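You operate a simulated robot arm through the tools that you are given. There is no shell and no other tool.

You are at the controls of a simulated robot arm. One attempt, no reset.

Task
Put things in order on the top of the blue bench. At the end: the white packet (marked "BUSHES") from the top of the blue bench stands on top of the black rim coil; the green housing (marked "A") from the top of the blue bench is on the brown small carton (marked "FILTERS"); the cream housing from the top of the blue bench is on the blue cover plate; the grey bobbin from the top of the blue bench is on the black drip tray; whatever was shut is shut again. Leave all else as you found it, and nothing knocked over.

Only the result counts: the job must be done as asked and must still hold three seconds after the hand-in. Knocking over, shifting, dropping, spilling or breaking anything else fails it. A push-on lid holds only when it is set on centred and level and pressed home; a screw cap is set on level and turned clockwise until tight.

Robot
A 5-joint arm with a two-finger parallel gripper, fixed in place. Base frame: the origin is at the foot of the arm, x ahead of it, y to its left, z up; the work surface is at about z = 0. Lengths are in mm, angles in rad, forces in N, time in s.
With the tool pointing down near the work surface it reaches from about 260 to 680 mm from the base axis. Its first joint turns from -1.152 to 1.152 rad. The tool tilts only in the upright plane through the base axis and itself; it spins freely about its own axis. Payload 2.9 kg.
Tool frame: the origin (TCP) lies between the finger pads and is the grasp point; the fingertips stand 30 mm ahead of it; z points along the fingers, y is the line along which they close. Largest opening 110 mm; finger width 20, thickness 10; the body of the gripper, 48 by 112 mm, starts 55 mm behind the TCP.
Orientation is that of the tool frame in the base frame, as a unit quaternion [w, x, y, z]. With the fingers straight down and closing along the base's y, the tool's x points along the base's -x, its y along +y and its z along -z.

Tools
- The arm moves only by the tool nudge_tool. Its argument "steps" is a list of rows, each an object (a shift or turn left out is 0, a gripper value left out holds the last) with "offset": the shift along the base's x, y, z in mm, a list of three; "delta_rot": the turn, a rotation vector about the base's x, y, z in rad, a list of three. In form: [{"offset": [tx, ty, tz], "delta_rot": [wx, wy, wz]}, ...]. A call has 1 to 20 rows; each row is the pose to reach, as a shift and turn from the pose commanded when the call began. "gripper" is the finger opening in mm, from 0 to 110, set as the call begins (left out, the last holds). Rows are played at 5 a second. More than 50 mm and 0.15 rad between two rows, or a gripper value outside its range, and nothing of the call is played. Where a pose cannot be reached the arm comes as near as it can. A force on the tool above 40 N (or 10 N above the force at the start of the call, whichever is more), or a blocked arm, ends the call early, and 0.2 s more pass. Each finger travels about 108 mm/s and halts on what it meets, pressing with about 45 N; the grip force reading is that of the motor and also rises with nothing between the fingers. The clock runs only during rows and for 0.2 s after the last one: add rows that repeat a pose to give the fingers time. The reply holds the time, the measured pose of the TCP, the force on the tool along the base axes, the opening and the grip force, in the units named above and with some noise, with the torque about the TCP (base axes, N m) and any sound that the robot's microphone picked up, and new pictures: "show" is both (left out), scene, wrist or none.
- Cameras (640 x 400 px; columns grow to the right, rows downward): "scene" is fixed at [22, -443.1, 598.4]; the picture's right is [0.87, -0.48, 0.00], its down [-0.29, -0.53, -0.79] and it looks along [0.39, 0.69, -0.61] (base axes); focal length 336 px, centre (320, 200). "wrist" rides on the gripper at [72, 17, -103] in the tool frame; the picture's right is [-0.23, 0.97, 0.00], its down [-0.76, -0.18, -0.62] and it looks along [-0.61, -0.14, 0.78] (tool axes); focal length 222 px, centre (320, 200). There is no depth. A picture from a camera that has moved, and an enlarged one, comes with that camera's place and axes in the base frame and with its lens.
- inspect(camera, box): a new picture of the part [left, top, right, bottom] of that camera's present view, enlarged. The clock stands still meanwhile.
- close_job(): hands the job in; it is judged then, once.

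Nothing tells you positions but the pictures and the camera data. Unless the task says otherwise, let go and move clear before handing in.

The tools are called after "Emit:" as a command line: name --argument value ..., lists and objects as JSON in quotes. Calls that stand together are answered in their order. nudge_tool: Moves the arm, as the interface text tells. Its arguments: {"type":"object","properties":{"steps":{"type":"array","items":{"type":"object","properties":{"offset":{"type":"array","items":{"type":"number"}},"delta_rot":{"type":"array","items":{"type":"number"}}}}},"gripper":{"type":"number"},"show":{"type":"string","enum":["both","scene","wrist","none"]}},"required":["steps"]} The other tools are called the same way: inspect (camera, box) takes an enlarged picture of a part of a camera's view; close_job () hands the job in.

At the start:

```text
clock: 0.0
ee_pos: [428.0, 125.9, 294.0]
orientation: [0.0, -0.001, 1.0, 0.001]
force: [-0.5, -0.2, -0.2]
moment: [0.0, 0.04, -0.01]
gripper_width: 109.8
gripper_force: 0.1
```

scene: 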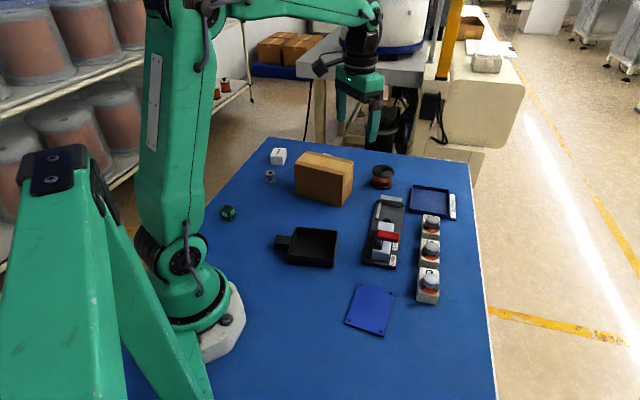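
wrist: 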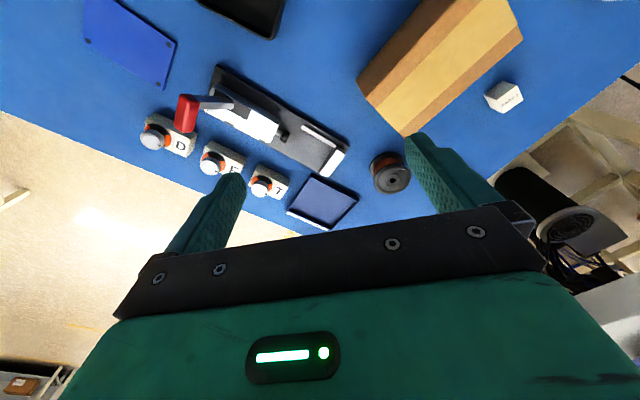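

I see a blue bench with a carton, coil, tray, blue plate, a toggle-clamp fixture and three push-button-like blocks, plus small white, grey and green objects near the back left. I'll look closer before moving anything.

Emit:
inspect --camera "scene" --box '[200, 130, 360, 230]'

Emit:
inspect --camera "scene" --box '[340, 150, 500, 250]'

Emit:
inspect --camera "scene" --box '[320, 220, 480, 340]'

Emit:
inspect --camera "wrist" --box '[120, 50, 380, 220]'

Emit:
inspect --camera "wrist" --box '[340, 0, 640, 200]'

Emit:
inspect --camera "scene" --box '[210, 190, 350, 280]'

```text
4.00 times, centred on (280, 180) of scene
camera zoom: at [22.0, -443.1, 598.4], right [0.87, -0.48, 0.0], down [-0.29, -0.53, -0.79], along [0.39, 0.69, -0.61], focal length 1344 px, centre (480, 280)
```

zoom: 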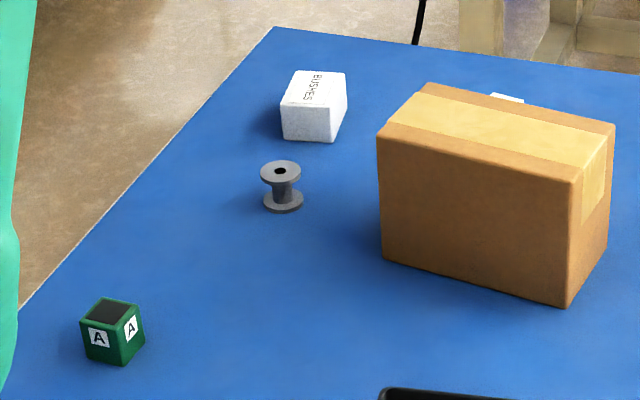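

```text
4.00 times, centred on (420, 200) of scene
camera zoom: at [22.0, -443.1, 598.4], right [0.87, -0.48, 0.0], down [-0.29, -0.53, -0.79], along [0.39, 0.69, -0.61], focal length 1344 px, centre (-80, 200)
```

zoom: 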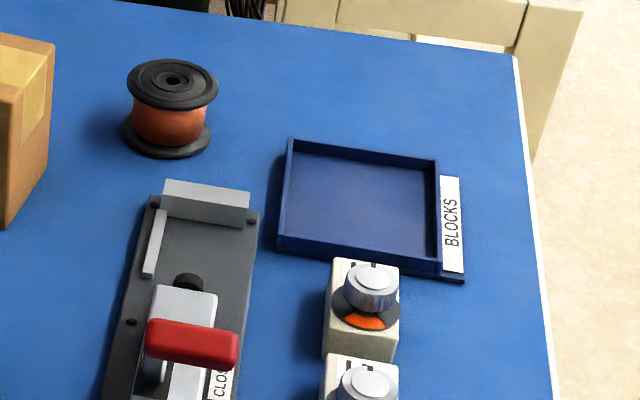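

```text
3.33 times, centred on (400, 280) of scene
camera zoom: at [22.0, -443.1, 598.4], right [0.87, -0.48, 0.0], down [-0.29, -0.53, -0.79], along [0.39, 0.69, -0.61], focal length 1120 px, centre (53, -67)
```

zoom: 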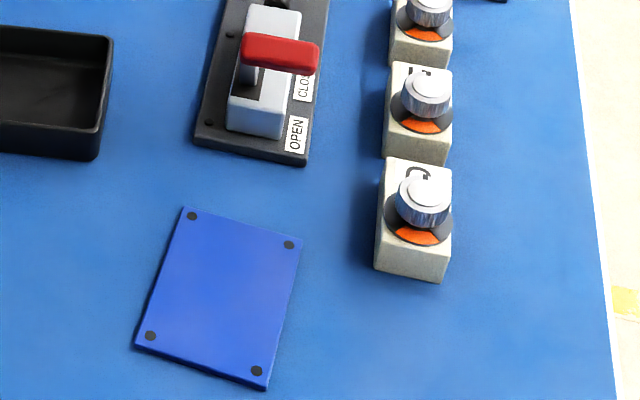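

```text
2.35 times, centred on (250, 135) of wrist
camera zoom: at [356.3, 141.9, 396.5], right [0.23, 0.97, 0.0], down [0.76, -0.18, 0.62], along [0.61, -0.14, -0.78], focal length 523 px, centre (485, 353)
```

zoom: 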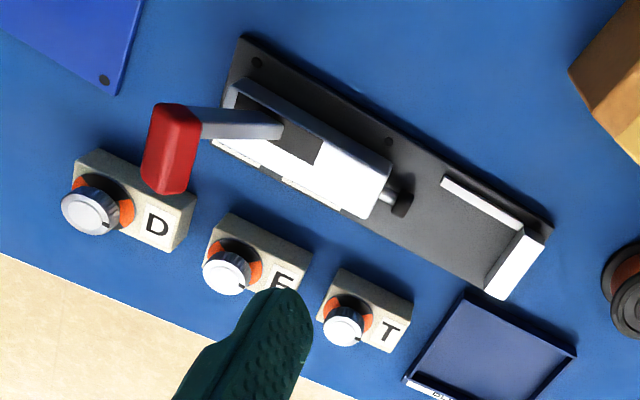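

```text
2.00 times, centred on (490, 100) of wrist
camera zoom: at [356.3, 141.9, 396.5], right [0.23, 0.97, 0.0], down [0.76, -0.18, 0.62], along [0.61, -0.14, -0.78], focal length 444 px, centre (-20, 400)
```

zoom: 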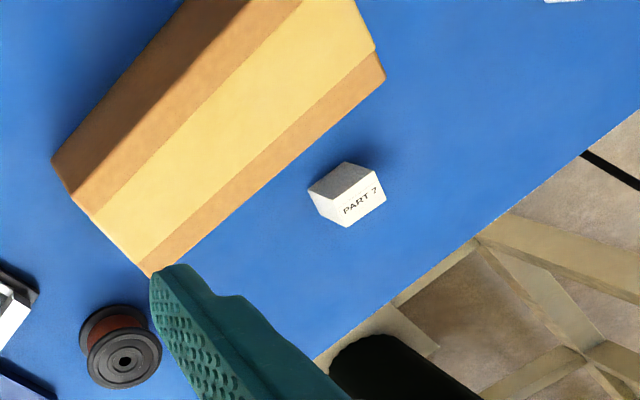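

```text
4.44 times, centred on (280, 235) of scene
camera zoom: at [22.0, -443.1, 598.4], right [0.87, -0.48, 0.0], down [-0.29, -0.53, -0.79], along [0.39, 0.69, -0.61], focal length 1493 px, centre (498, 44)
```

zoom: 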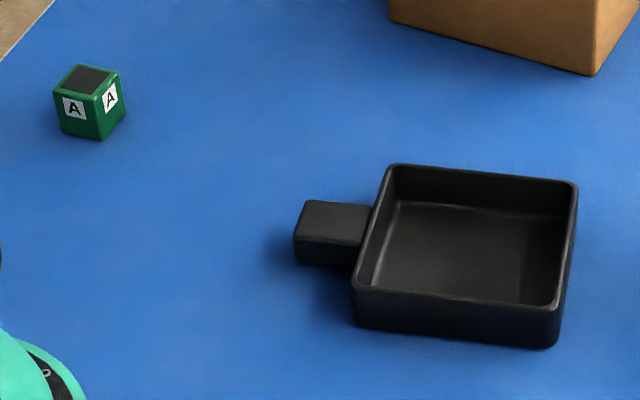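

The bobbin, packet, green housing, carton, coil, tray and plate are all roughly located from the scene view. The cream housing isn't clear yet: a "PART 7" block sits behind the carton. I'll move the wrist camera over the back area for a look.

Emit:
nudge_tool --steps '[{"offset": [-5, 45, 5]}, {"offset": [-10, 90, 10]}, {"offset": [-15, 135, 15]}, {"offset": [-20, 180, 20]}, {"offset": [-25, 225, 20]}, {"offset": [-30, 270, 20]}, {"offset": [-30, 270, 20]}]'

```text
clock: 1.6
ee_pos: [397.2, 395.0, 317.1]
orientation: [0.0, 0.001, 1.0, 0.0]
force: [-0.3, 0.4, 0.3]
moment: [0.0, -0.01, 0.02]
gripper_width: 109.8
gripper_force: 0.1
camera wrist: at [324.4, 412.0, 418.9], right [0.23, 0.97, 0.0], down [0.76, -0.18, 0.62], along [0.61, -0.14, -0.78], focal length 222 px, centre (320, 200)
```

scene: 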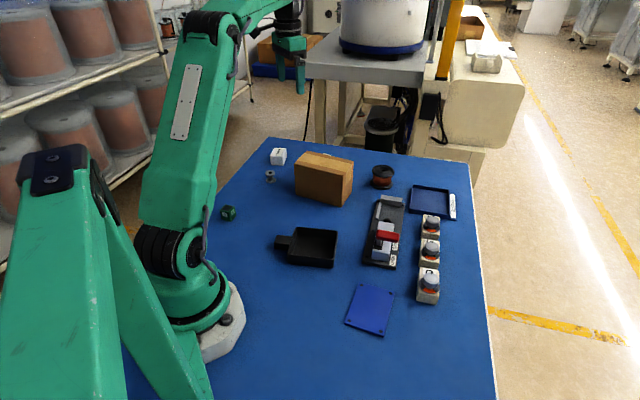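
wrist: 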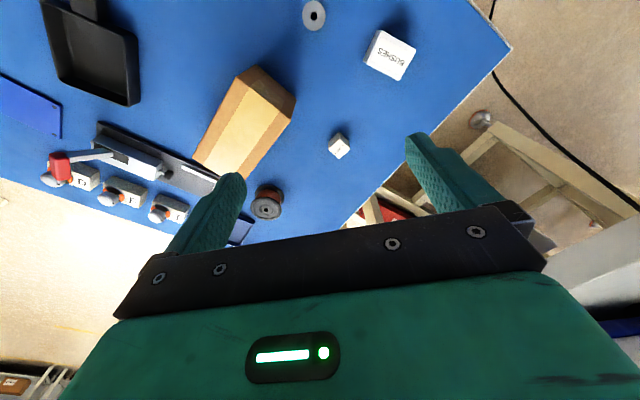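

Emit:
inspect --camera "wrist" --box '[300, 110, 380, 160]'

Emit:
inspect --camera "wrist" --box '[180, 40, 340, 200]'

Emit:
inspect --camera "wrist" --box '[20, 100, 220, 225]'

Emit:
inspect --camera "wrist" --box '[280, 0, 440, 100]'

```text
8.00 times, centred on (340, 135) of wrist
camera zoom: at [324.4, 412.0, 418.9], right [0.23, 0.97, 0.0], down [0.76, -0.18, 0.62], along [0.61, -0.14, -0.78], focal length 1777 px, centre (160, 720)
```

zoom: 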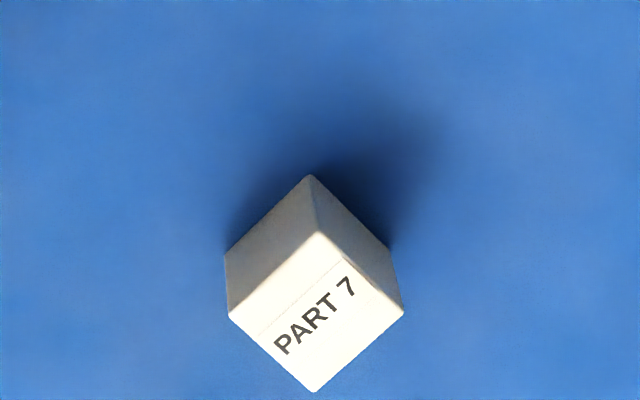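

```text
2.50 times, centred on (260, 120) of wrist
camera zoom: at [324.4, 412.0, 418.9], right [0.23, 0.97, 0.0], down [0.76, -0.18, 0.62], along [0.61, -0.14, -0.78], focal length 555 px, centre (470, 400)
```

zoom: 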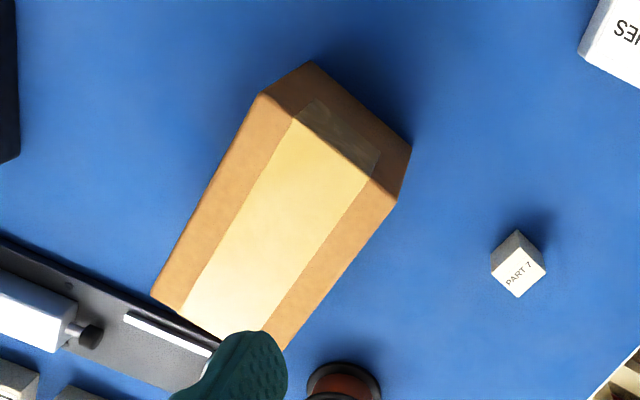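

```text
3.20 times, centred on (120, 162) of wrist
camera zoom: at [324.4, 412.0, 418.9], right [0.23, 0.97, 0.0], down [0.76, -0.18, 0.62], along [0.61, -0.14, -0.78], focal length 711 px, centre (960, 320)
```

zoom: 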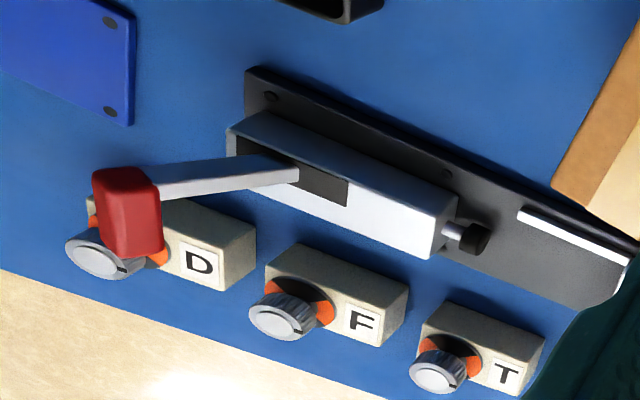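

```text
4.00 times, centred on (360, 50) of wrist
camera zoom: at [324.4, 412.0, 418.9], right [0.23, 0.97, 0.0], down [0.76, -0.18, 0.62], along [0.61, -0.14, -0.78], focal length 888 px, centre (160, 800)
```

zoom: 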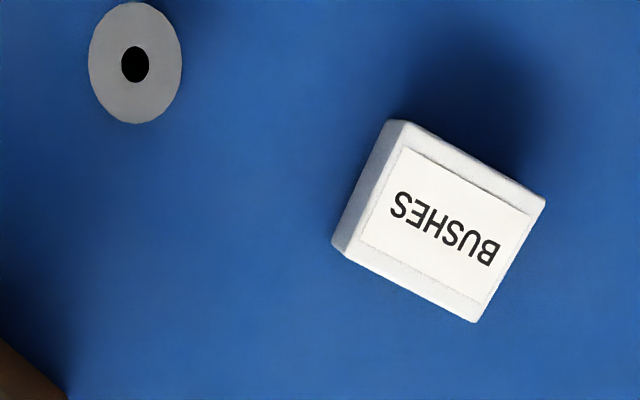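

The PART 7 block looks like a warm-white cube about 30 mm across; the grey bobbin and BUSHES packet are clear. I'll spin the tool around to see the green housing and the area behind the arm, in case another cream item is hidden there.

Emit:
nudge_tool --steps '[{"offset": [-10, 0, 2], "delta_rot": [0, 0, 0.149]}, {"offset": [-20, 0, 4], "delta_rot": [0, 0, 0.298]}, {"offset": [-30, 0, 6], "delta_rot": [0, 0, 0.447]}, {"offset": [-40, 0, 8], "delta_rot": [0, 0, 0.596]}, {"offset": [-50, 0, 10], "delta_rot": [0, 0, 0.745]}, {"offset": [-60, 0, 12], "delta_rot": [0, 0, 0.894]}, {"offset": [-70, 0, 14], "delta_rot": [0, 0, 1.043]}, {"offset": [-80, 0, 16], "delta_rot": [0, 0, 1.192]}, {"offset": [-90, 0, 18], "delta_rot": [0, 0, 1.341]}, {"offset": [-100, 0, 20], "delta_rot": [0, 0, 1.49]}, {"offset": [-100, 0, 20], "delta_rot": [0, 0, 1.639]}, {"offset": [-100, 0, 20], "delta_rot": [0, 0, 1.788]}, {"offset": [-100, 0, 20], "delta_rot": [0, 0, 1.937]}, {"offset": [-100, 0, 20], "delta_rot": [0, 0, 2.086]}, {"offset": [-100, 0, 20], "delta_rot": [0, 0, 2.235]}, {"offset": [-100, 0, 20], "delta_rot": [0, 0, 2.384]}, {"offset": [-100, 0, 20], "delta_rot": [0, 0, 2.533]}, {"offset": [-100, 0, 20], "delta_rot": [0, 0, 2.682]}, {"offset": [-100, 0, 20], "delta_rot": [0, 0, 2.831]}, {"offset": [-100, 0, 20], "delta_rot": [0, 0, 2.98]}]'

```text
clock: 5.8
ee_pos: [297.2, 395.4, 333.2]
orientation: [0.0, 0.997, -0.08, 0.001]
force: [-0.3, -0.5, 0.4]
moment: [-0.02, -0.01, 0.0]
gripper_width: 109.8
gripper_force: 0.2
camera wrist: at [367.7, 366.5, 436.0], right [-0.38, -0.93, 0.0], down [-0.72, 0.3, 0.62], along [-0.58, 0.24, -0.78], focal length 222 px, centre (320, 200)
```

scene: 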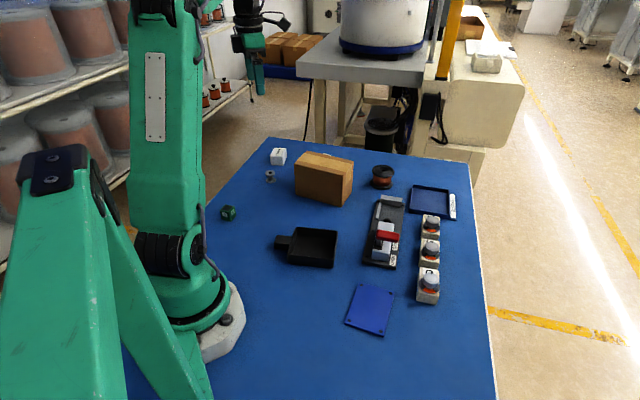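
wrist: 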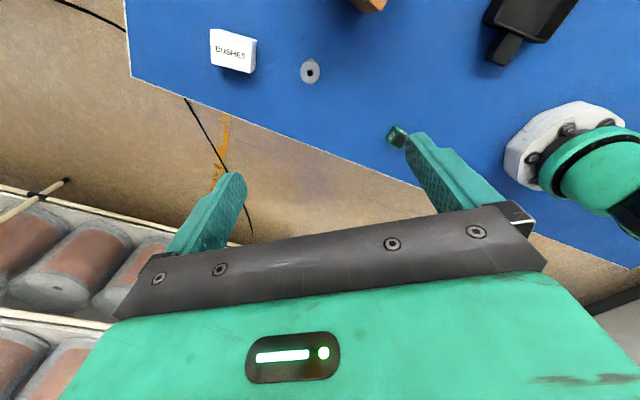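

Emit:
inspect --camera "wrist" --box '[360, 100, 480, 175]'

Emit:
inspect --camera "wrist" --box '[190, 10, 350, 110]'

Emit:
inspect --camera "scene" --box '[350, 180, 450, 280]'

```text
5.33 times, centred on (420, 138) of wrist
camera zoom: at [367.7, 366.5, 436.0], right [-0.38, -0.93, 0.0], down [-0.72, 0.3, 0.62], along [-0.58, 0.24, -0.78], focal length 1185 px, centre (-213, 533)
```

zoom: 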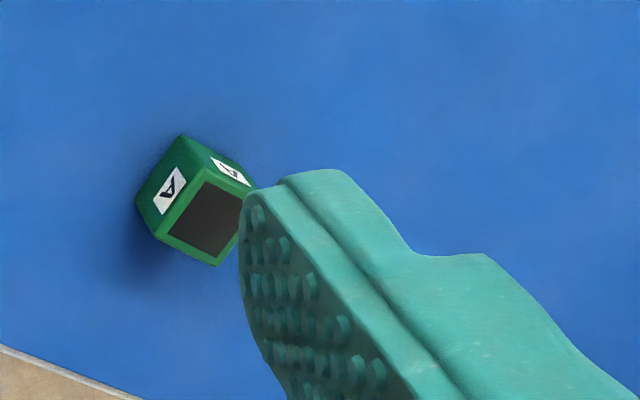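

```text
4.00 times, centred on (270, 60) of wrist
camera zoom: at [367.7, 366.5, 436.0], right [-0.38, -0.93, 0.0], down [-0.72, 0.3, 0.62], along [-0.58, 0.24, -0.78], focal length 888 px, centre (520, 760)
```

zoom: 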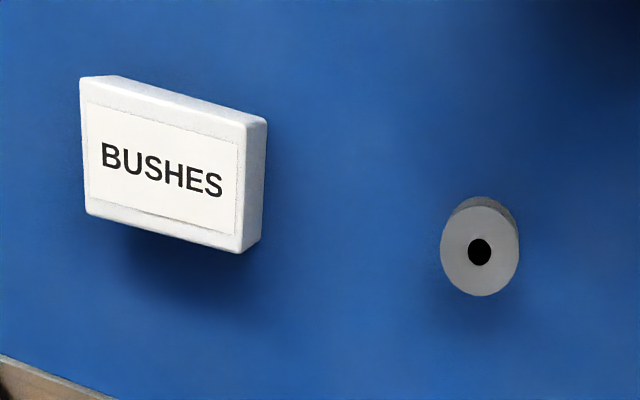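

```text
4.00 times, centred on (400, 230) of scene
camera zoom: at [22.0, -443.1, 598.4], right [0.87, -0.48, 0.0], down [-0.29, -0.53, -0.79], along [0.39, 0.69, -0.61], focal length 1344 px, centre (0, 80)
```

zoom: 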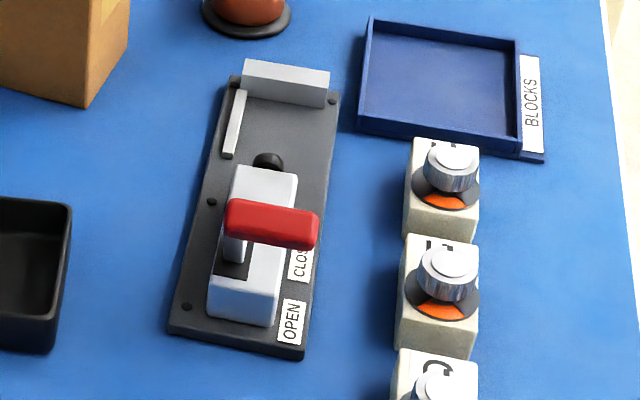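

No cream item is hiding behind the arm. The bench also runs out of the scene camera's view on the near side, toward negative y, so I'll sweep the wrist camera over there next.

Emit:
nudge_tool --steps '[{"offset": [30, -33, 0], "delta_rot": [0, 0, 0.04]}, {"offset": [58, -70, 0], "delta_rot": [0, 0, 0.08]}, {"offset": [83, -107, 0], "delta_rot": [0, 0, 0.12]}, {"offset": [105, -147, 0], "delta_rot": [0, 0, 0.16]}, {"offset": [123, -189, 0], "delta_rot": [0, 0, 0.2]}, {"offset": [137, -233, 0], "delta_rot": [0, 0, 0.24]}, {"offset": [147, -278, 0], "delta_rot": [0, 0, 0.28]}, {"offset": [153, -323, 0], "delta_rot": [0, 0, 0.32]}, {"offset": [155, -368, 0], "delta_rot": [0, 0, 0.36]}, {"offset": [153, -413, 0], "delta_rot": [0, 0, 0.4]}, {"offset": [150, -458, 0], "delta_rot": [0, 0, 0.44]}, {"offset": [146, -503, 0], "delta_rot": [0, 0, 0.48]}, {"offset": [141, -548, 0], "delta_rot": [0, 0, 0.52]}, {"offset": [136, -593, 0], "delta_rot": [0, 0, 0.56]}, {"offset": [131, -638, 0], "delta_rot": [0, 0, 0.6]}, {"offset": [131, -638, 0], "delta_rot": [0, 0, 0.6]}]'

```text
clock: 9.2
ee_pos: [330.6, 156.3, 331.8]
orientation: [0.0, 0.988, 0.155, 0.0]
force: [-0.3, -0.1, 0.2]
moment: [-0.04, 0.02, 0.01]
gripper_width: 109.9
gripper_force: 0.0
out of reach, approached as far as the arm can: row 8, 9, 10, 11, 12, 13, 14, 15, 16
camera wrist: at [405.2, 161.2, 432.9], right [0.08, -1.0, 0.0], down [-0.78, -0.06, 0.62], along [-0.62, -0.05, -0.78], focal length 222 px, centre (320, 200)
```

scene: 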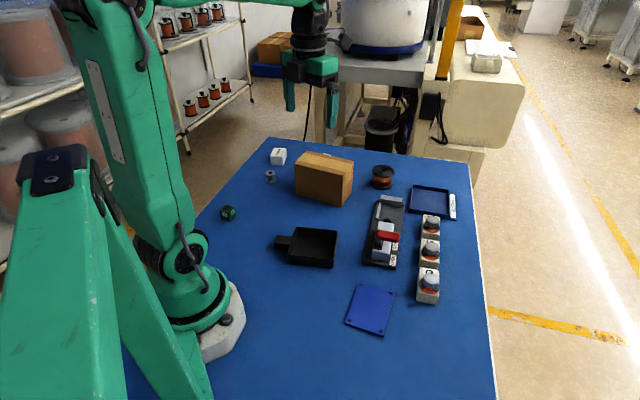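
wrist: 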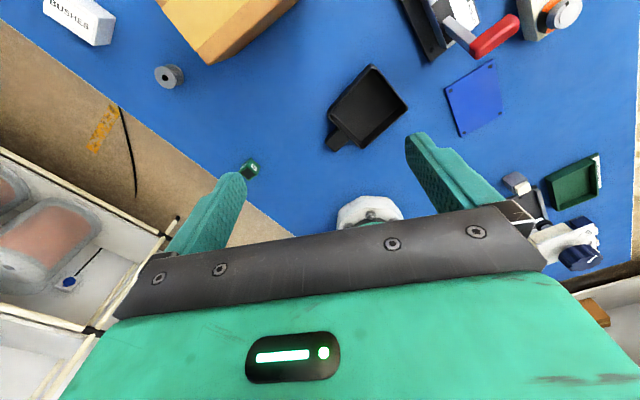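

A zone beyond the scene view (negative y) holds more things: a green tray, a grey piece, and something with a dark knob. The tool spin hit its limit, so I'll unwind the yaw and check how the commanded pose is now counted.

Emit:
nudge_tool --steps '[{"offset": [0, 0, 0], "delta_rot": [0, 0, -0.14]}, {"offset": [0, 0, 0], "delta_rot": [0, 0, -0.28]}]' --show "none"

Emit:
inspect --camera "wrist" --box '[480, 120, 640, 280]'

```text
clock: 9.8
ee_pos: [333.4, 157.3, 332.6]
orientation: [0.0, 1.0, 0.014, 0.0]
force: [-0.1, -0.6, 0.1]
moment: [0.07, 0.01, 0.01]
gripper_width: 110.1
gripper_force: 0.0
```

```text
2.50 times, centred on (560, 200) of wrist
camera zoom: at [406.3, 141.0, 434.9], right [-0.2, -0.98, 0.0], down [-0.77, 0.16, 0.62], along [-0.61, 0.12, -0.78], focal length 555 px, centre (-280, 200)
```

zoom: 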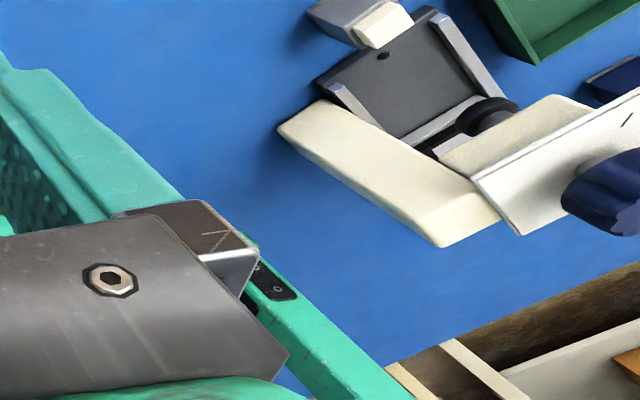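

Emit:
nudge_tool --steps '[{"offset": [5, -8, 0], "delta_rot": [0, 0, -0.148]}, {"offset": [10, -16, 0], "delta_rot": [0, 0, -0.296]}, {"offset": [15, -24, 0], "delta_rot": [0, 0, -0.444]}, {"offset": [20, -32, 0], "delta_rot": [0, 0, -0.592]}, {"offset": [25, -40, 0], "delta_rot": [0, 0, -0.74]}, {"offset": [30, -48, 0], "delta_rot": [0, 0, -0.888]}, {"offset": [35, -56, 0], "delta_rot": [0, 0, -1.036]}, {"offset": [40, -64, 0], "delta_rot": [0, 0, -1.184]}, {"offset": [45, -72, 0], "delta_rot": [0, 0, -1.332]}, {"offset": [50, -80, 0], "delta_rot": [0, 0, -1.48]}, {"offset": [55, -88, 0], "delta_rot": [0, 0, -1.628]}, {"offset": [60, -96, 0], "delta_rot": [0, 0, -1.776]}, {"offset": [65, -104, 0], "delta_rot": [0, 0, -1.924]}, {"offset": [70, -112, 0], "delta_rot": [0, 0, -2.072]}, {"offset": [75, -120, 0], "delta_rot": [0, 0, -2.22]}, {"offset": [80, -128, 0], "delta_rot": [0, 0, -2.368]}, {"offset": [85, -136, 0], "delta_rot": [0, 0, -2.516]}, {"offset": [90, -144, 0], "delta_rot": [0, 0, -2.664]}, {"offset": [95, -152, 0], "delta_rot": [0, 0, -2.812]}, {"offset": [100, -160, 0], "delta_rot": [0, 0, -2.96]}]' --show "wrist"

```text
clock: 14.0
ee_pos: [433.3, -2.2, 332.7]
orientation: [0.0, -0.103, 0.995, 0.0]
force: [-0.3, 0.0, -0.5]
moment: [0.02, -0.01, -0.01]
gripper_width: 109.7
gripper_force: 0.1
camera wrist: at [360.5, -1.8, 434.6], right [0.02, 1.0, 0.0], down [0.78, -0.02, 0.62], along [0.62, -0.01, -0.78], focal length 222 px, centre (320, 200)
```

wrist: 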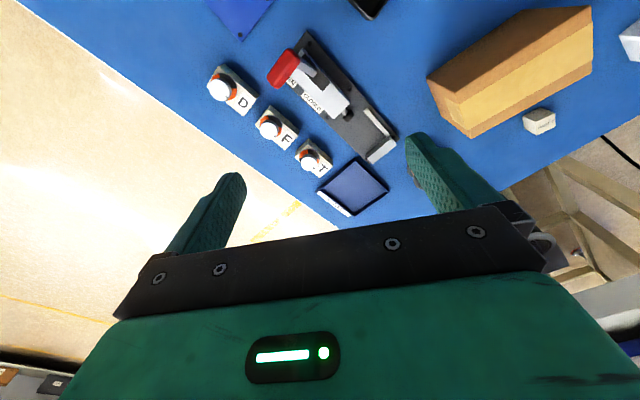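

Emit:
nudge_tool --steps '[{"offset": [0, -16, 0], "delta_rot": [0, 0, -0.145]}, {"offset": [0, -32, 0], "delta_rot": [0, 0, -0.29]}, {"offset": [0, -48, 0], "delta_rot": [0, 0, -0.435]}, {"offset": [0, -64, 0], "delta_rot": [0, 0, -0.58]}, {"offset": [0, -80, 0], "delta_rot": [0, 0, -0.725]}, {"offset": [0, -96, 0], "delta_rot": [0, 0, -0.87]}, {"offset": [0, -112, 0], "delta_rot": [0, 0, -1.015]}, {"offset": [0, -128, 0], "delta_rot": [0, 0, -1.16]}, {"offset": [0, -144, 0], "delta_rot": [0, 0, -1.305]}, {"offset": [0, -160, 0], "delta_rot": [0, 0, -1.45]}, {"offset": [0, -176, 0], "delta_rot": [0, 0, -1.595]}, {"offset": [0, -192, 0], "delta_rot": [0, 0, -1.74]}, {"offset": [0, -192, 0], "delta_rot": [0, 0, -1.74]}]'

```text
clock: 16.8
ee_pos: [434.0, -194.1, 333.4]
orientation: [-0.001, 0.693, 0.721, 0.0]
force: [-0.4, -0.6, -0.1]
moment: [0.01, 0.0, 0.0]
gripper_width: 109.9
gripper_force: 0.1
camera wrist: at [449.0, -123.0, 434.9], right [0.98, -0.19, 0.0], down [-0.15, -0.77, 0.62], along [-0.12, -0.61, -0.78], focal length 222 px, centre (320, 200)
```

scene: 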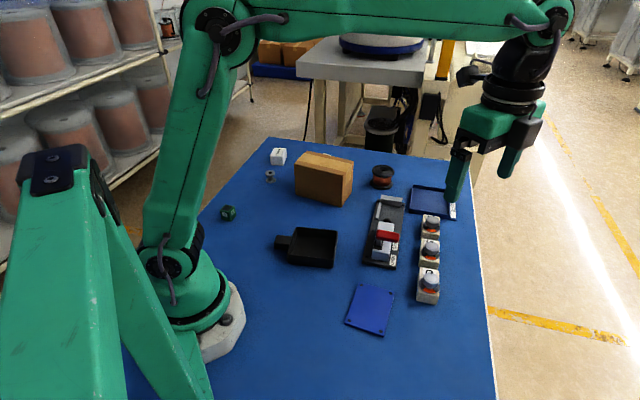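
wrist: 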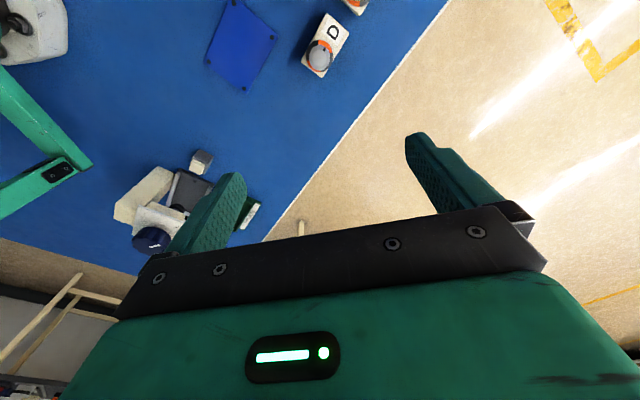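

Emit:
inspect --camera "wrist" --box '[100, 130, 280, 260]'

Emit:
inspect --camera "wrist" --box '[0, 0, 160, 220]'

```text
3.08 times, centred on (190, 195) of wrist
camera zoom: at [449.0, -123.0, 434.9], right [0.98, -0.19, 0.0], down [-0.15, -0.77, 0.62], along [-0.12, -0.61, -0.78], focal length 684 px, centre (720, 215)
```

zoom: 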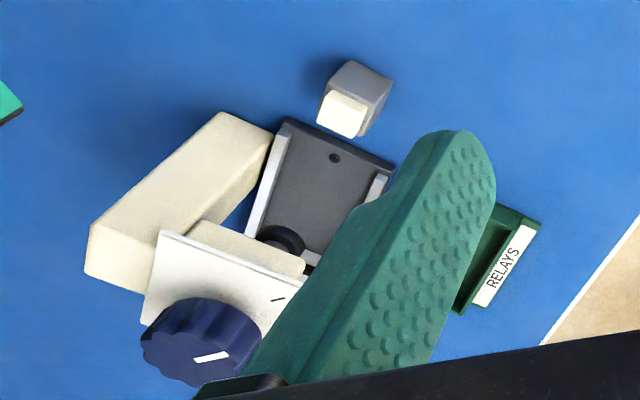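

```text
1.82 times, centred on (80, 110) of wrist
camera zoom: at [449.0, -123.0, 434.9], right [0.98, -0.19, 0.0], down [-0.15, -0.77, 0.62], along [-0.12, -0.61, -0.78], focal length 404 px, centre (756, 364)
```

zoom: 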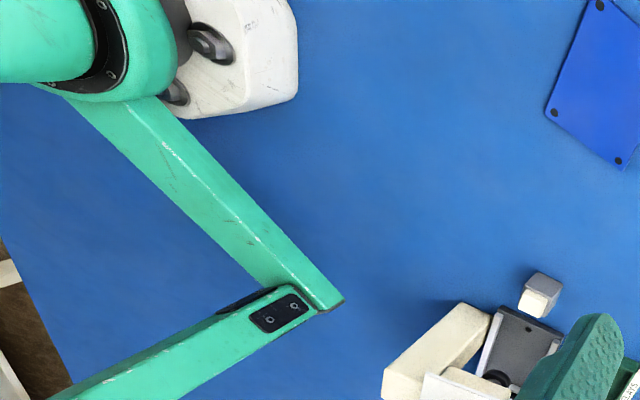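

Emit:
nudge_tool --steps '[{"offset": [-30, 0, -15], "delta_rot": [0, 0, -0.1]}, {"offset": [-60, 0, -30], "delta_rot": [0, 0, -0.2]}, {"offset": [-90, 0, -45], "delta_rot": [0, 0, -0.3]}, {"offset": [-115, 0, -60], "delta_rot": [0, 0, -0.4]}, {"offset": [-140, 0, -75], "delta_rot": [0, 0, -0.5]}, {"offset": [-160, 0, -90], "delta_rot": [0, 0, -0.6]}, {"offset": [-170, 0, -105], "delta_rot": [0, 0, -0.7]}, {"offset": [-170, 0, -115], "delta_rot": [0, 0, -0.8]}, {"offset": [-170, 0, -115], "delta_rot": [0, 0, -0.8]}]' --show "wrist"

```text
clock: 18.8
ee_pos: [262.8, -196.0, 219.1]
orientation: [0.0, 0.919, 0.395, 0.001]
force: [0.2, -0.2, 0.2]
moment: [-0.01, -0.04, 0.0]
gripper_width: 109.8
gripper_force: 0.2
camera wrist: at [326.1, -155.2, 321.5], right [0.55, -0.84, 0.0], down [-0.65, -0.43, 0.62], along [-0.52, -0.34, -0.78], focal length 222 px, centre (320, 200)
```

wrist: 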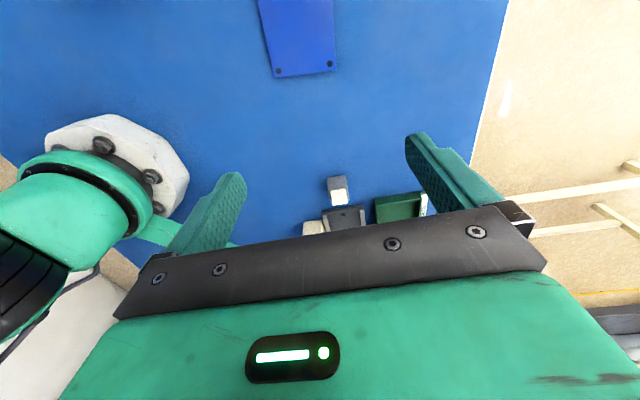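

Emit:
inspect --camera "wrist" --box '[300, 160, 380, 220]'

Emit:
inspect --camera "wrist" --box '[280, 160, 440, 260]'

```text
6.67 times, centred on (340, 190) of wrist
camera zoom: at [326.1, -155.2, 321.5], right [0.55, -0.84, 0.0], down [-0.65, -0.43, 0.62], along [-0.52, -0.34, -0.78], focal length 1481 px, centre (187, 267)
```

zoom: 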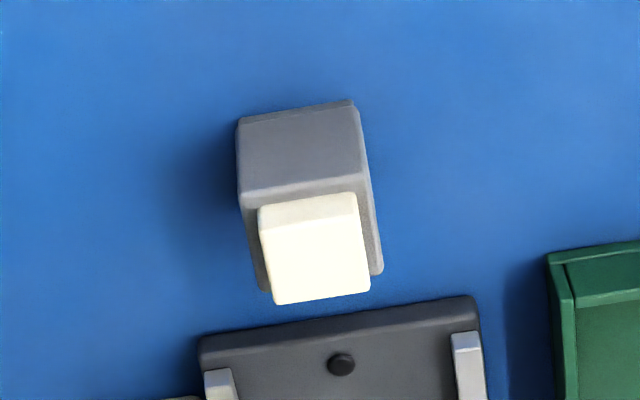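

```text
4.00 times, centred on (360, 210) of wrist
camera zoom: at [326.1, -155.2, 321.5], right [0.55, -0.84, 0.0], down [-0.65, -0.43, 0.62], along [-0.52, -0.34, -0.78], focal length 888 px, centre (160, 160)
```

zoom: 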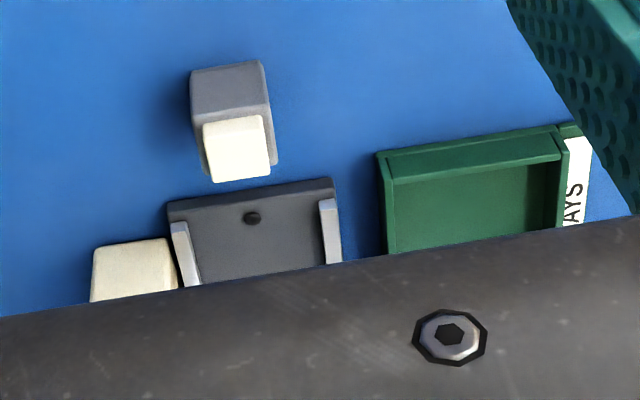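

There's a second station at negative y: a cream machine with a blue knob, a green "RELAYS" tray, and a grey cube with a cream piece on its top. I'll raise the arm and look outward over that area.

Emit:
nudge_tool --steps '[{"offset": [0, 0, 40], "delta_rot": [0, 0, 0.13]}, {"offset": [0, 0, 85], "delta_rot": [0, 0, 0.26]}, {"offset": [-15, -6, 115], "delta_rot": [0, 0, 0.39]}, {"offset": [-30, -12, 115], "delta_rot": [0, 0, 0.52]}, {"offset": [-45, -18, 115], "delta_rot": [0, 0, 0.65]}, {"offset": [-60, -24, 115], "delta_rot": [0, 0, 0.78]}, {"offset": [-80, -32, 115], "delta_rot": [0, 0, 0.91]}, {"offset": [-100, -40, 115], "delta_rot": [0, 0, 1.04]}, {"offset": [-120, -48, 115], "delta_rot": [0, 0, 1.15]}, {"offset": [-133, -56, 115], "delta_rot": [0, 0, 1.23]}, {"offset": [-133, -56, 115], "delta_rot": [0, 0, 1.23]}]' --show "wrist"

```text
clock: 21.2
ee_pos: [131.0, -250.2, 332.9]
orientation: [0.0, 0.522, 0.853, 0.0]
force: [0.6, 0.0, 0.7]
moment: [0.03, -0.01, -0.01]
gripper_width: 110.0
gripper_force: 0.1
camera wrist: at [113.2, -178.7, 435.4], right [0.97, 0.24, 0.0], down [0.19, -0.76, 0.62], along [0.15, -0.6, -0.78], focal length 222 px, centre (320, 200)
```

wrist: 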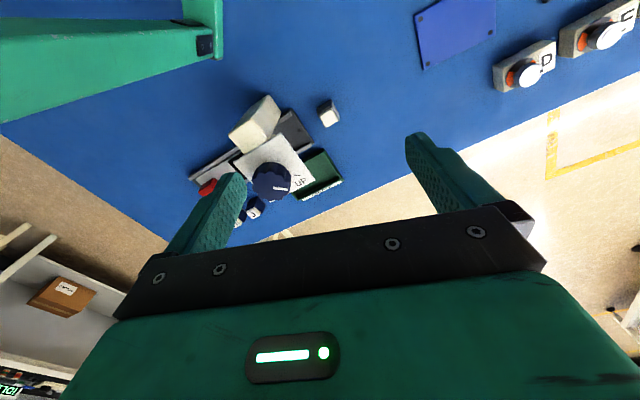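

Emit:
inspect --camera "wrist" --box '[180, 80, 360, 240]'

Emit:
inspect --camera "wrist" --box '[300, 85, 360, 140]'

Emit:
inspect --camera "wrist" --box '[0, 240, 120, 330]'

```text
2.50 times, centred on (270, 160) of wrist
camera zoom: at [113.2, -178.7, 435.4], right [0.97, 0.24, 0.0], down [0.19, -0.76, 0.62], along [0.15, -0.6, -0.78], focal length 555 px, centre (445, 300)
```

zoom: 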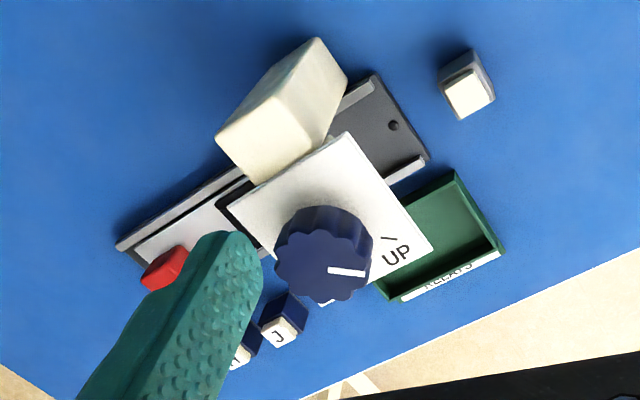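

```text
7.27 times, centred on (330, 112) of wrist
camera zoom: at [113.2, -178.7, 435.4], right [0.97, 0.24, 0.0], down [0.19, -0.76, 0.62], along [0.15, -0.6, -0.78], focal length 1615 px, centre (247, 836)
```

zoom: 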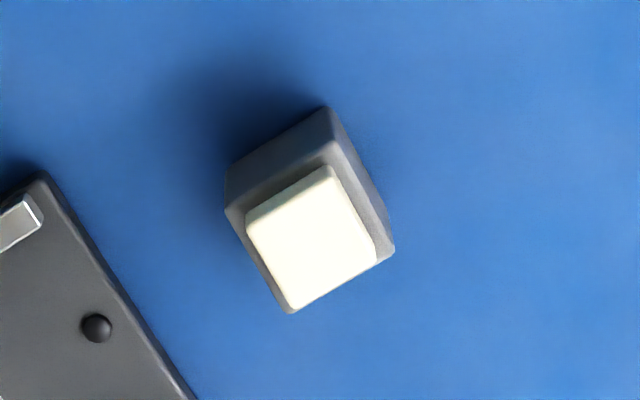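

```text
4.44 times, centred on (60, 285) of wrist
camera zoom: at [113.2, -178.7, 435.4], right [0.97, 0.24, 0.0], down [0.19, -0.76, 0.62], along [0.15, -0.6, -0.78], focal length 987 px, centre (1476, -178)
```

zoom: 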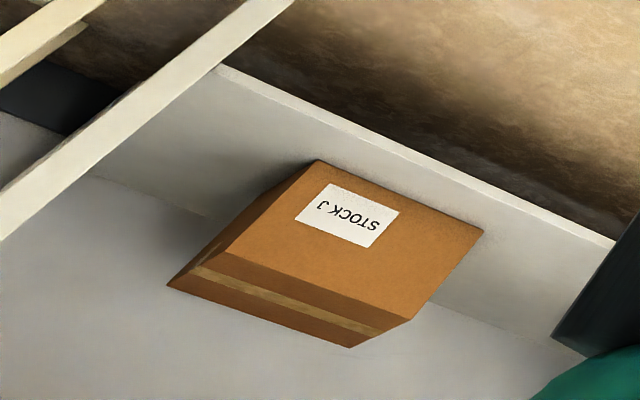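

Emit:
nudge_tool --steps '[{"offset": [0, 0, 0], "delta_rot": [0, 0, -0.14]}, {"offset": [0, 0, 0], "delta_rot": [0, 0, -0.28]}, {"offset": [0, 0, 0], "delta_rot": [0, 0, -0.42]}, {"offset": [0, 0, 0], "delta_rot": [0, 0, -0.56]}, {"offset": [0, 0, 0], "delta_rot": [0, 0, -0.56]}]' --show "wrist"

Emit:
inspect --camera "wrist" --box '[230, 80, 430, 220]'

```text
clock: 22.4
ee_pos: [130.4, -250.3, 333.1]
orientation: [0.0, 0.739, 0.674, 0.0]
force: [0.2, 0.5, 0.6]
moment: [0.01, -0.02, 0.0]
gripper_width: 110.0
gripper_force: 0.1
camera wrist: at [155.0, -180.8, 435.8], right [0.95, -0.31, 0.0], down [-0.25, -0.74, 0.62], along [-0.2, -0.59, -0.78], focal length 222 px, centre (320, 200)
```

wrist: 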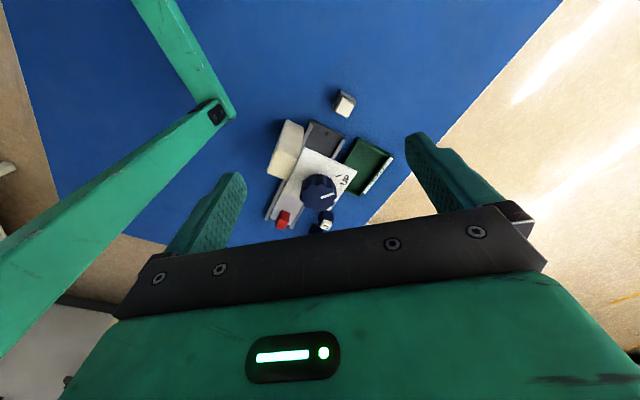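

```text
2.86 times, centred on (330, 150) of wrist
camera zoom: at [155.0, -180.8, 435.8], right [0.95, -0.31, 0.0], down [-0.25, -0.74, 0.62], along [-0.2, -0.59, -0.78], focal length 635 px, centre (291, 343)
```

zoom: 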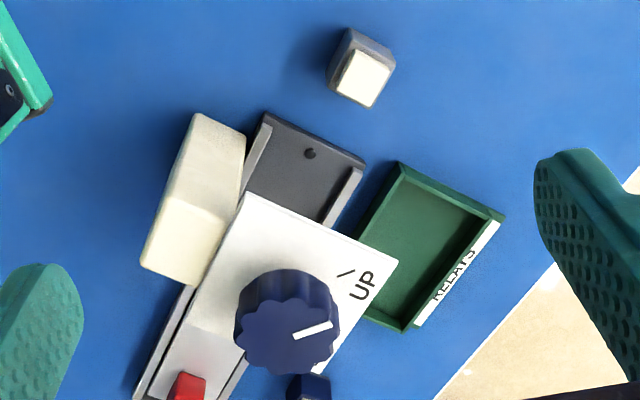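

I'll get a lower-angle look at the grey/cream cube, since it's one candidate for the "cream housing" and PART 7 is the other.

Emit:
nudge_tool --steps '[{"offset": [30, 20, 0], "delta_rot": [0, 0, -0.08]}, {"offset": [65, 40, 0], "delta_rot": [0, 0, -0.16]}, {"offset": [100, 60, 0], "delta_rot": [0, 0, -0.24]}, {"offset": [135, 80, -20], "delta_rot": [0, 0, -0.32]}, {"offset": [170, 100, -40], "delta_rot": [0, 0, -0.4]}, {"offset": [170, 100, -85], "delta_rot": [0, 0, -0.48]}, {"offset": [170, 100, -130], "delta_rot": [0, 0, -0.56]}, {"offset": [170, 100, -175], "delta_rot": [0, 0, -0.64]}, {"offset": [170, 100, -230], "delta_rot": [0, 0, -0.67]}, {"offset": [170, 100, -230], "delta_rot": [0, 0, -0.67]}]' --show "wrist"

```text
refused: row 9 steps farther than a row can; nothing moved
```

Emit:
nudge_tool --steps '[{"offset": [30, 20, 0], "delta_rot": [0, 0, -0.08]}, {"offset": [65, 40, 0], "delta_rot": [0, 0, -0.16]}, {"offset": [100, 60, 0], "delta_rot": [0, 0, -0.24]}, {"offset": [135, 80, -20], "delta_rot": [0, 0, -0.32]}, {"offset": [170, 100, -40], "delta_rot": [0, 0, -0.4]}, {"offset": [170, 100, -85], "delta_rot": [0, 0, -0.48]}, {"offset": [170, 100, -130], "delta_rot": [0, 0, -0.56]}, {"offset": [170, 100, -175], "delta_rot": [0, 0, -0.64]}, {"offset": [170, 100, -220], "delta_rot": [0, 0, -0.67]}, {"offset": [170, 100, -230], "delta_rot": [0, 0, -0.67]}]' --show "wrist"

Emit:
inspect --camera "wrist" --box '[280, 70, 380, 170]'

```text
clock: 24.6
ee_pos: [301.7, -149.9, 103.0]
orientation: [0.0, 0.919, 0.395, 0.0]
force: [0.2, -0.3, 0.1]
moment: [0.03, -0.04, -0.02]
gripper_width: 110.0
gripper_force: 0.1
camera wrist: at [363.5, -110.5, 204.7], right [0.55, -0.83, 0.0], down [-0.65, -0.43, 0.62], along [-0.52, -0.34, -0.78], focal length 222 px, centre (320, 200)
```

wrist: 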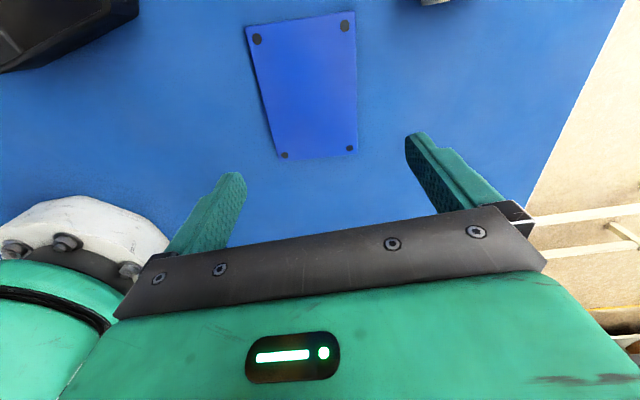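

```text
4.00 times, centred on (330, 120) of wrist
camera zoom: at [363.5, -110.5, 204.7], right [0.55, -0.83, 0.0], down [-0.65, -0.43, 0.62], along [-0.52, -0.34, -0.78], focal length 888 px, centre (280, 520)
```

zoom: 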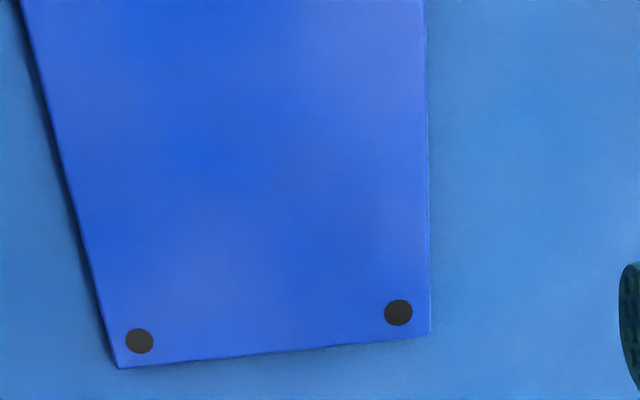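

The near-side view gets blocked by the gripper body, so I'll compare the cubes with sharp zooms instead. First the green housing in the scene camera, to see how a "housing" is built.

Emit:
inspect --camera "scene" --box '[216, 202, 240, 224]'

Emit:
inspect --camera "scene" --box '[318, 148, 334, 158]'

Emit:
inspect --camera "scene" --box '[264, 144, 292, 170]'

Emit:
inspect --camera "scene" --box '[290, 148, 360, 212]'

```text
16.00 times, centred on (228, 213) of scene
camera zoom: at [22.0, -443.1, 598.4], right [0.87, -0.48, 0.0], down [-0.29, -0.53, -0.79], along [0.39, 0.69, -0.61], focal length 5376 px, centre (1792, -8)
```

zoom: 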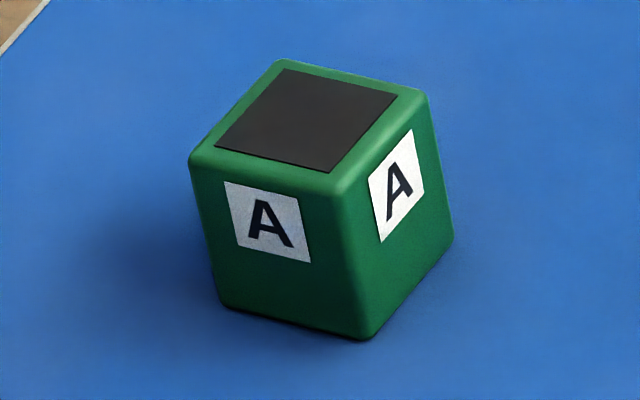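

```text
16.00 times, centred on (326, 153) of scene
camera zoom: at [22.0, -443.1, 598.4], right [0.87, -0.48, 0.0], down [-0.29, -0.53, -0.79], along [0.39, 0.69, -0.61], focal length 5376 px, centre (224, 952)
```

zoom: 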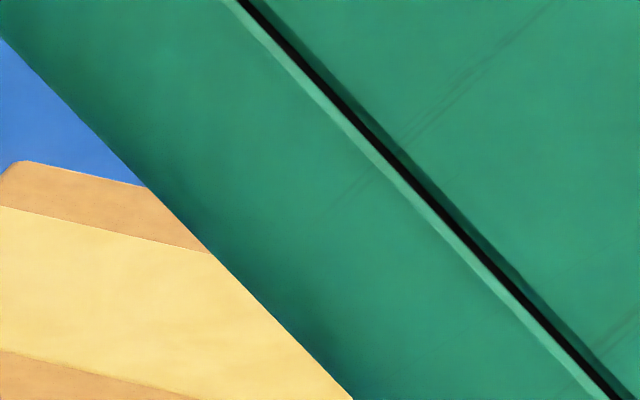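

```text
15.38 times, centred on (278, 157) of scene
camera zoom: at [22.0, -443.1, 598.4], right [0.87, -0.48, 0.0], down [-0.29, -0.53, -0.79], along [0.39, 0.69, -0.61], focal length 5169 px, centre (966, 862)
```

zoom: 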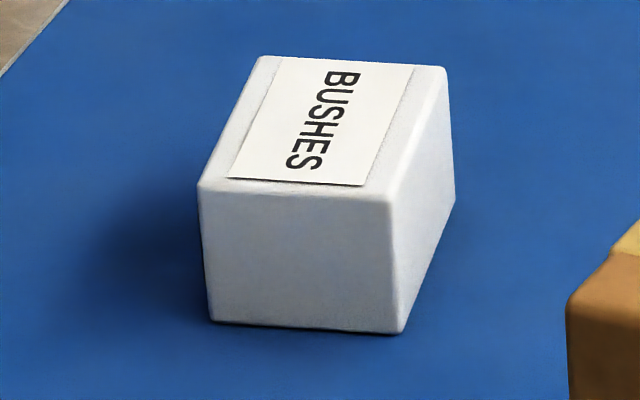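

```text
6.25 times, centred on (325, 180) of scene
camera zoom: at [22.0, -443.1, 598.4], right [0.87, -0.48, 0.0], down [-0.29, -0.53, -0.79], along [0.39, 0.69, -0.61], focal length 2100 px, centre (289, 325)
```

zoom: 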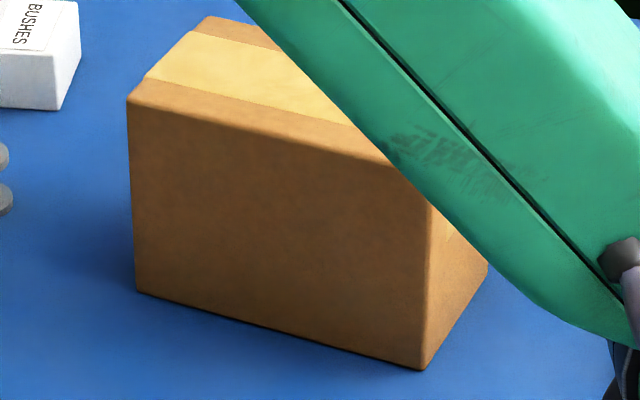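

The green housing is a rounded cube of about 32 mm, with a black square on top and "A" on its sides. I'll take one more look at the far cubes near the press from above, to understand the object families.

Emit:
nudge_tool --steps '[{"offset": [0, 0, 48], "delta_rot": [0, 0, 0.08]}, {"offset": [0, 0, 96], "delta_rot": [0, 0, 0.16]}, {"offset": [0, 0, 144], "delta_rot": [0, 0, 0.24]}, {"offset": [-10, -15, 188], "delta_rot": [0, 0, 0.32]}, {"offset": [-25, -35, 225], "delta_rot": [0, 0, 0.4]}, {"offset": [-50, -65, 230], "delta_rot": [0, 0, 0.48]}, {"offset": [-80, -95, 230], "delta_rot": [0, 0, 0.56]}, {"offset": [-110, -120, 230], "delta_rot": [0, 0, 0.64]}, {"offset": [-135, -145, 230], "delta_rot": [0, 0, 0.72]}, {"offset": [-150, -160, 230], "delta_rot": [0, 0, 0.8]}, {"offset": [-150, -160, 230], "delta_rot": [0, 0, 0.8]}]' --show "wrist"

Emit:
inspect --camera "wrist" --box '[240, 60, 420, 220]'

```text
clock: 27.0
ee_pos: [153.2, -309.7, 334.6]
orientation: [0.0, 0.691, 0.723, 0.0]
force: [-0.3, -0.1, -0.7]
moment: [0.0, -0.01, 0.0]
gripper_width: 110.1
gripper_force: 0.1
camera wrist: at [168.1, -238.4, 436.1], right [0.98, -0.19, 0.0], down [-0.14, -0.77, 0.62], along [-0.12, -0.61, -0.78], focal length 222 px, centre (320, 200)
```

wrist: 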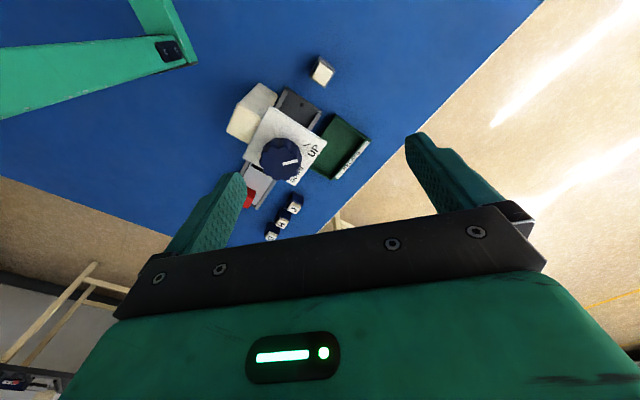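

```text
2.50 times, centred on (330, 140) of wrist
camera zoom: at [168.1, -238.4, 436.1], right [0.98, -0.19, 0.0], down [-0.14, -0.77, 0.62], along [-0.12, -0.61, -0.78], focal length 555 px, centre (295, 350)
```

zoom: 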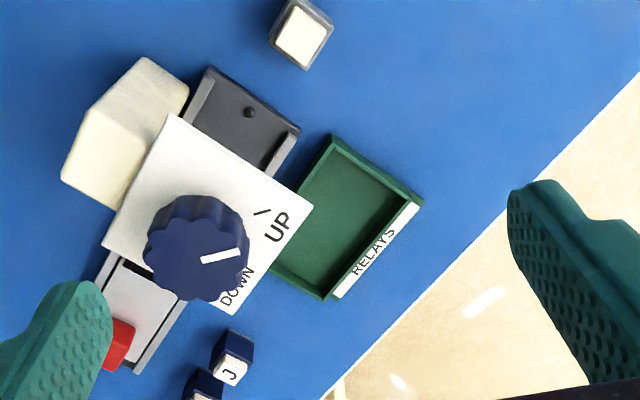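

Emit:
inspect --camera "wrist" --box '[255, 185, 311, 245]'

Emit:
inspect --camera "wrist" --box '[300, 50, 345, 92]'

```text
6.67 times, centred on (283, 215) of wrist
camera zoom: at [168.1, -238.4, 436.1], right [0.98, -0.19, 0.0], down [-0.14, -0.77, 0.62], along [-0.12, -0.61, -0.78], focal length 1481 px, centre (567, 100)
```

zoom: 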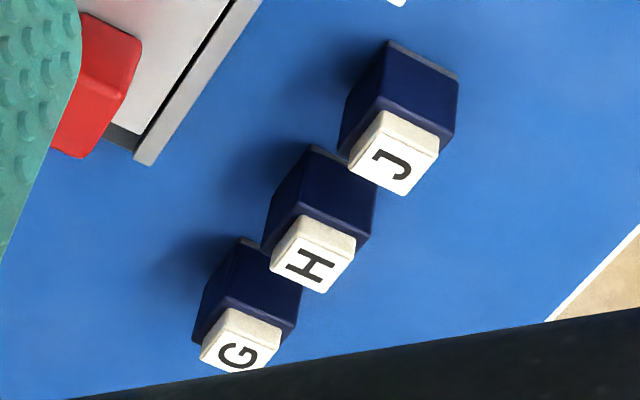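

```text
9.52 times, centred on (322, 71) of wrist
camera zoom: at [168.1, -238.4, 436.1], right [0.98, -0.19, 0.0], down [-0.14, -0.77, 0.62], along [-0.12, -0.61, -0.78], focal length 2116 px, centre (296, 1429)
```

zoom: 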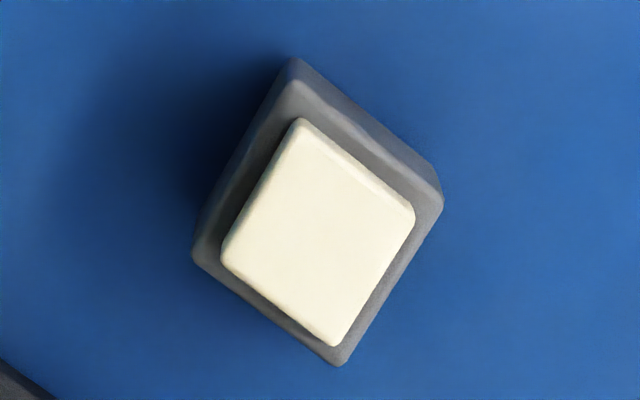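

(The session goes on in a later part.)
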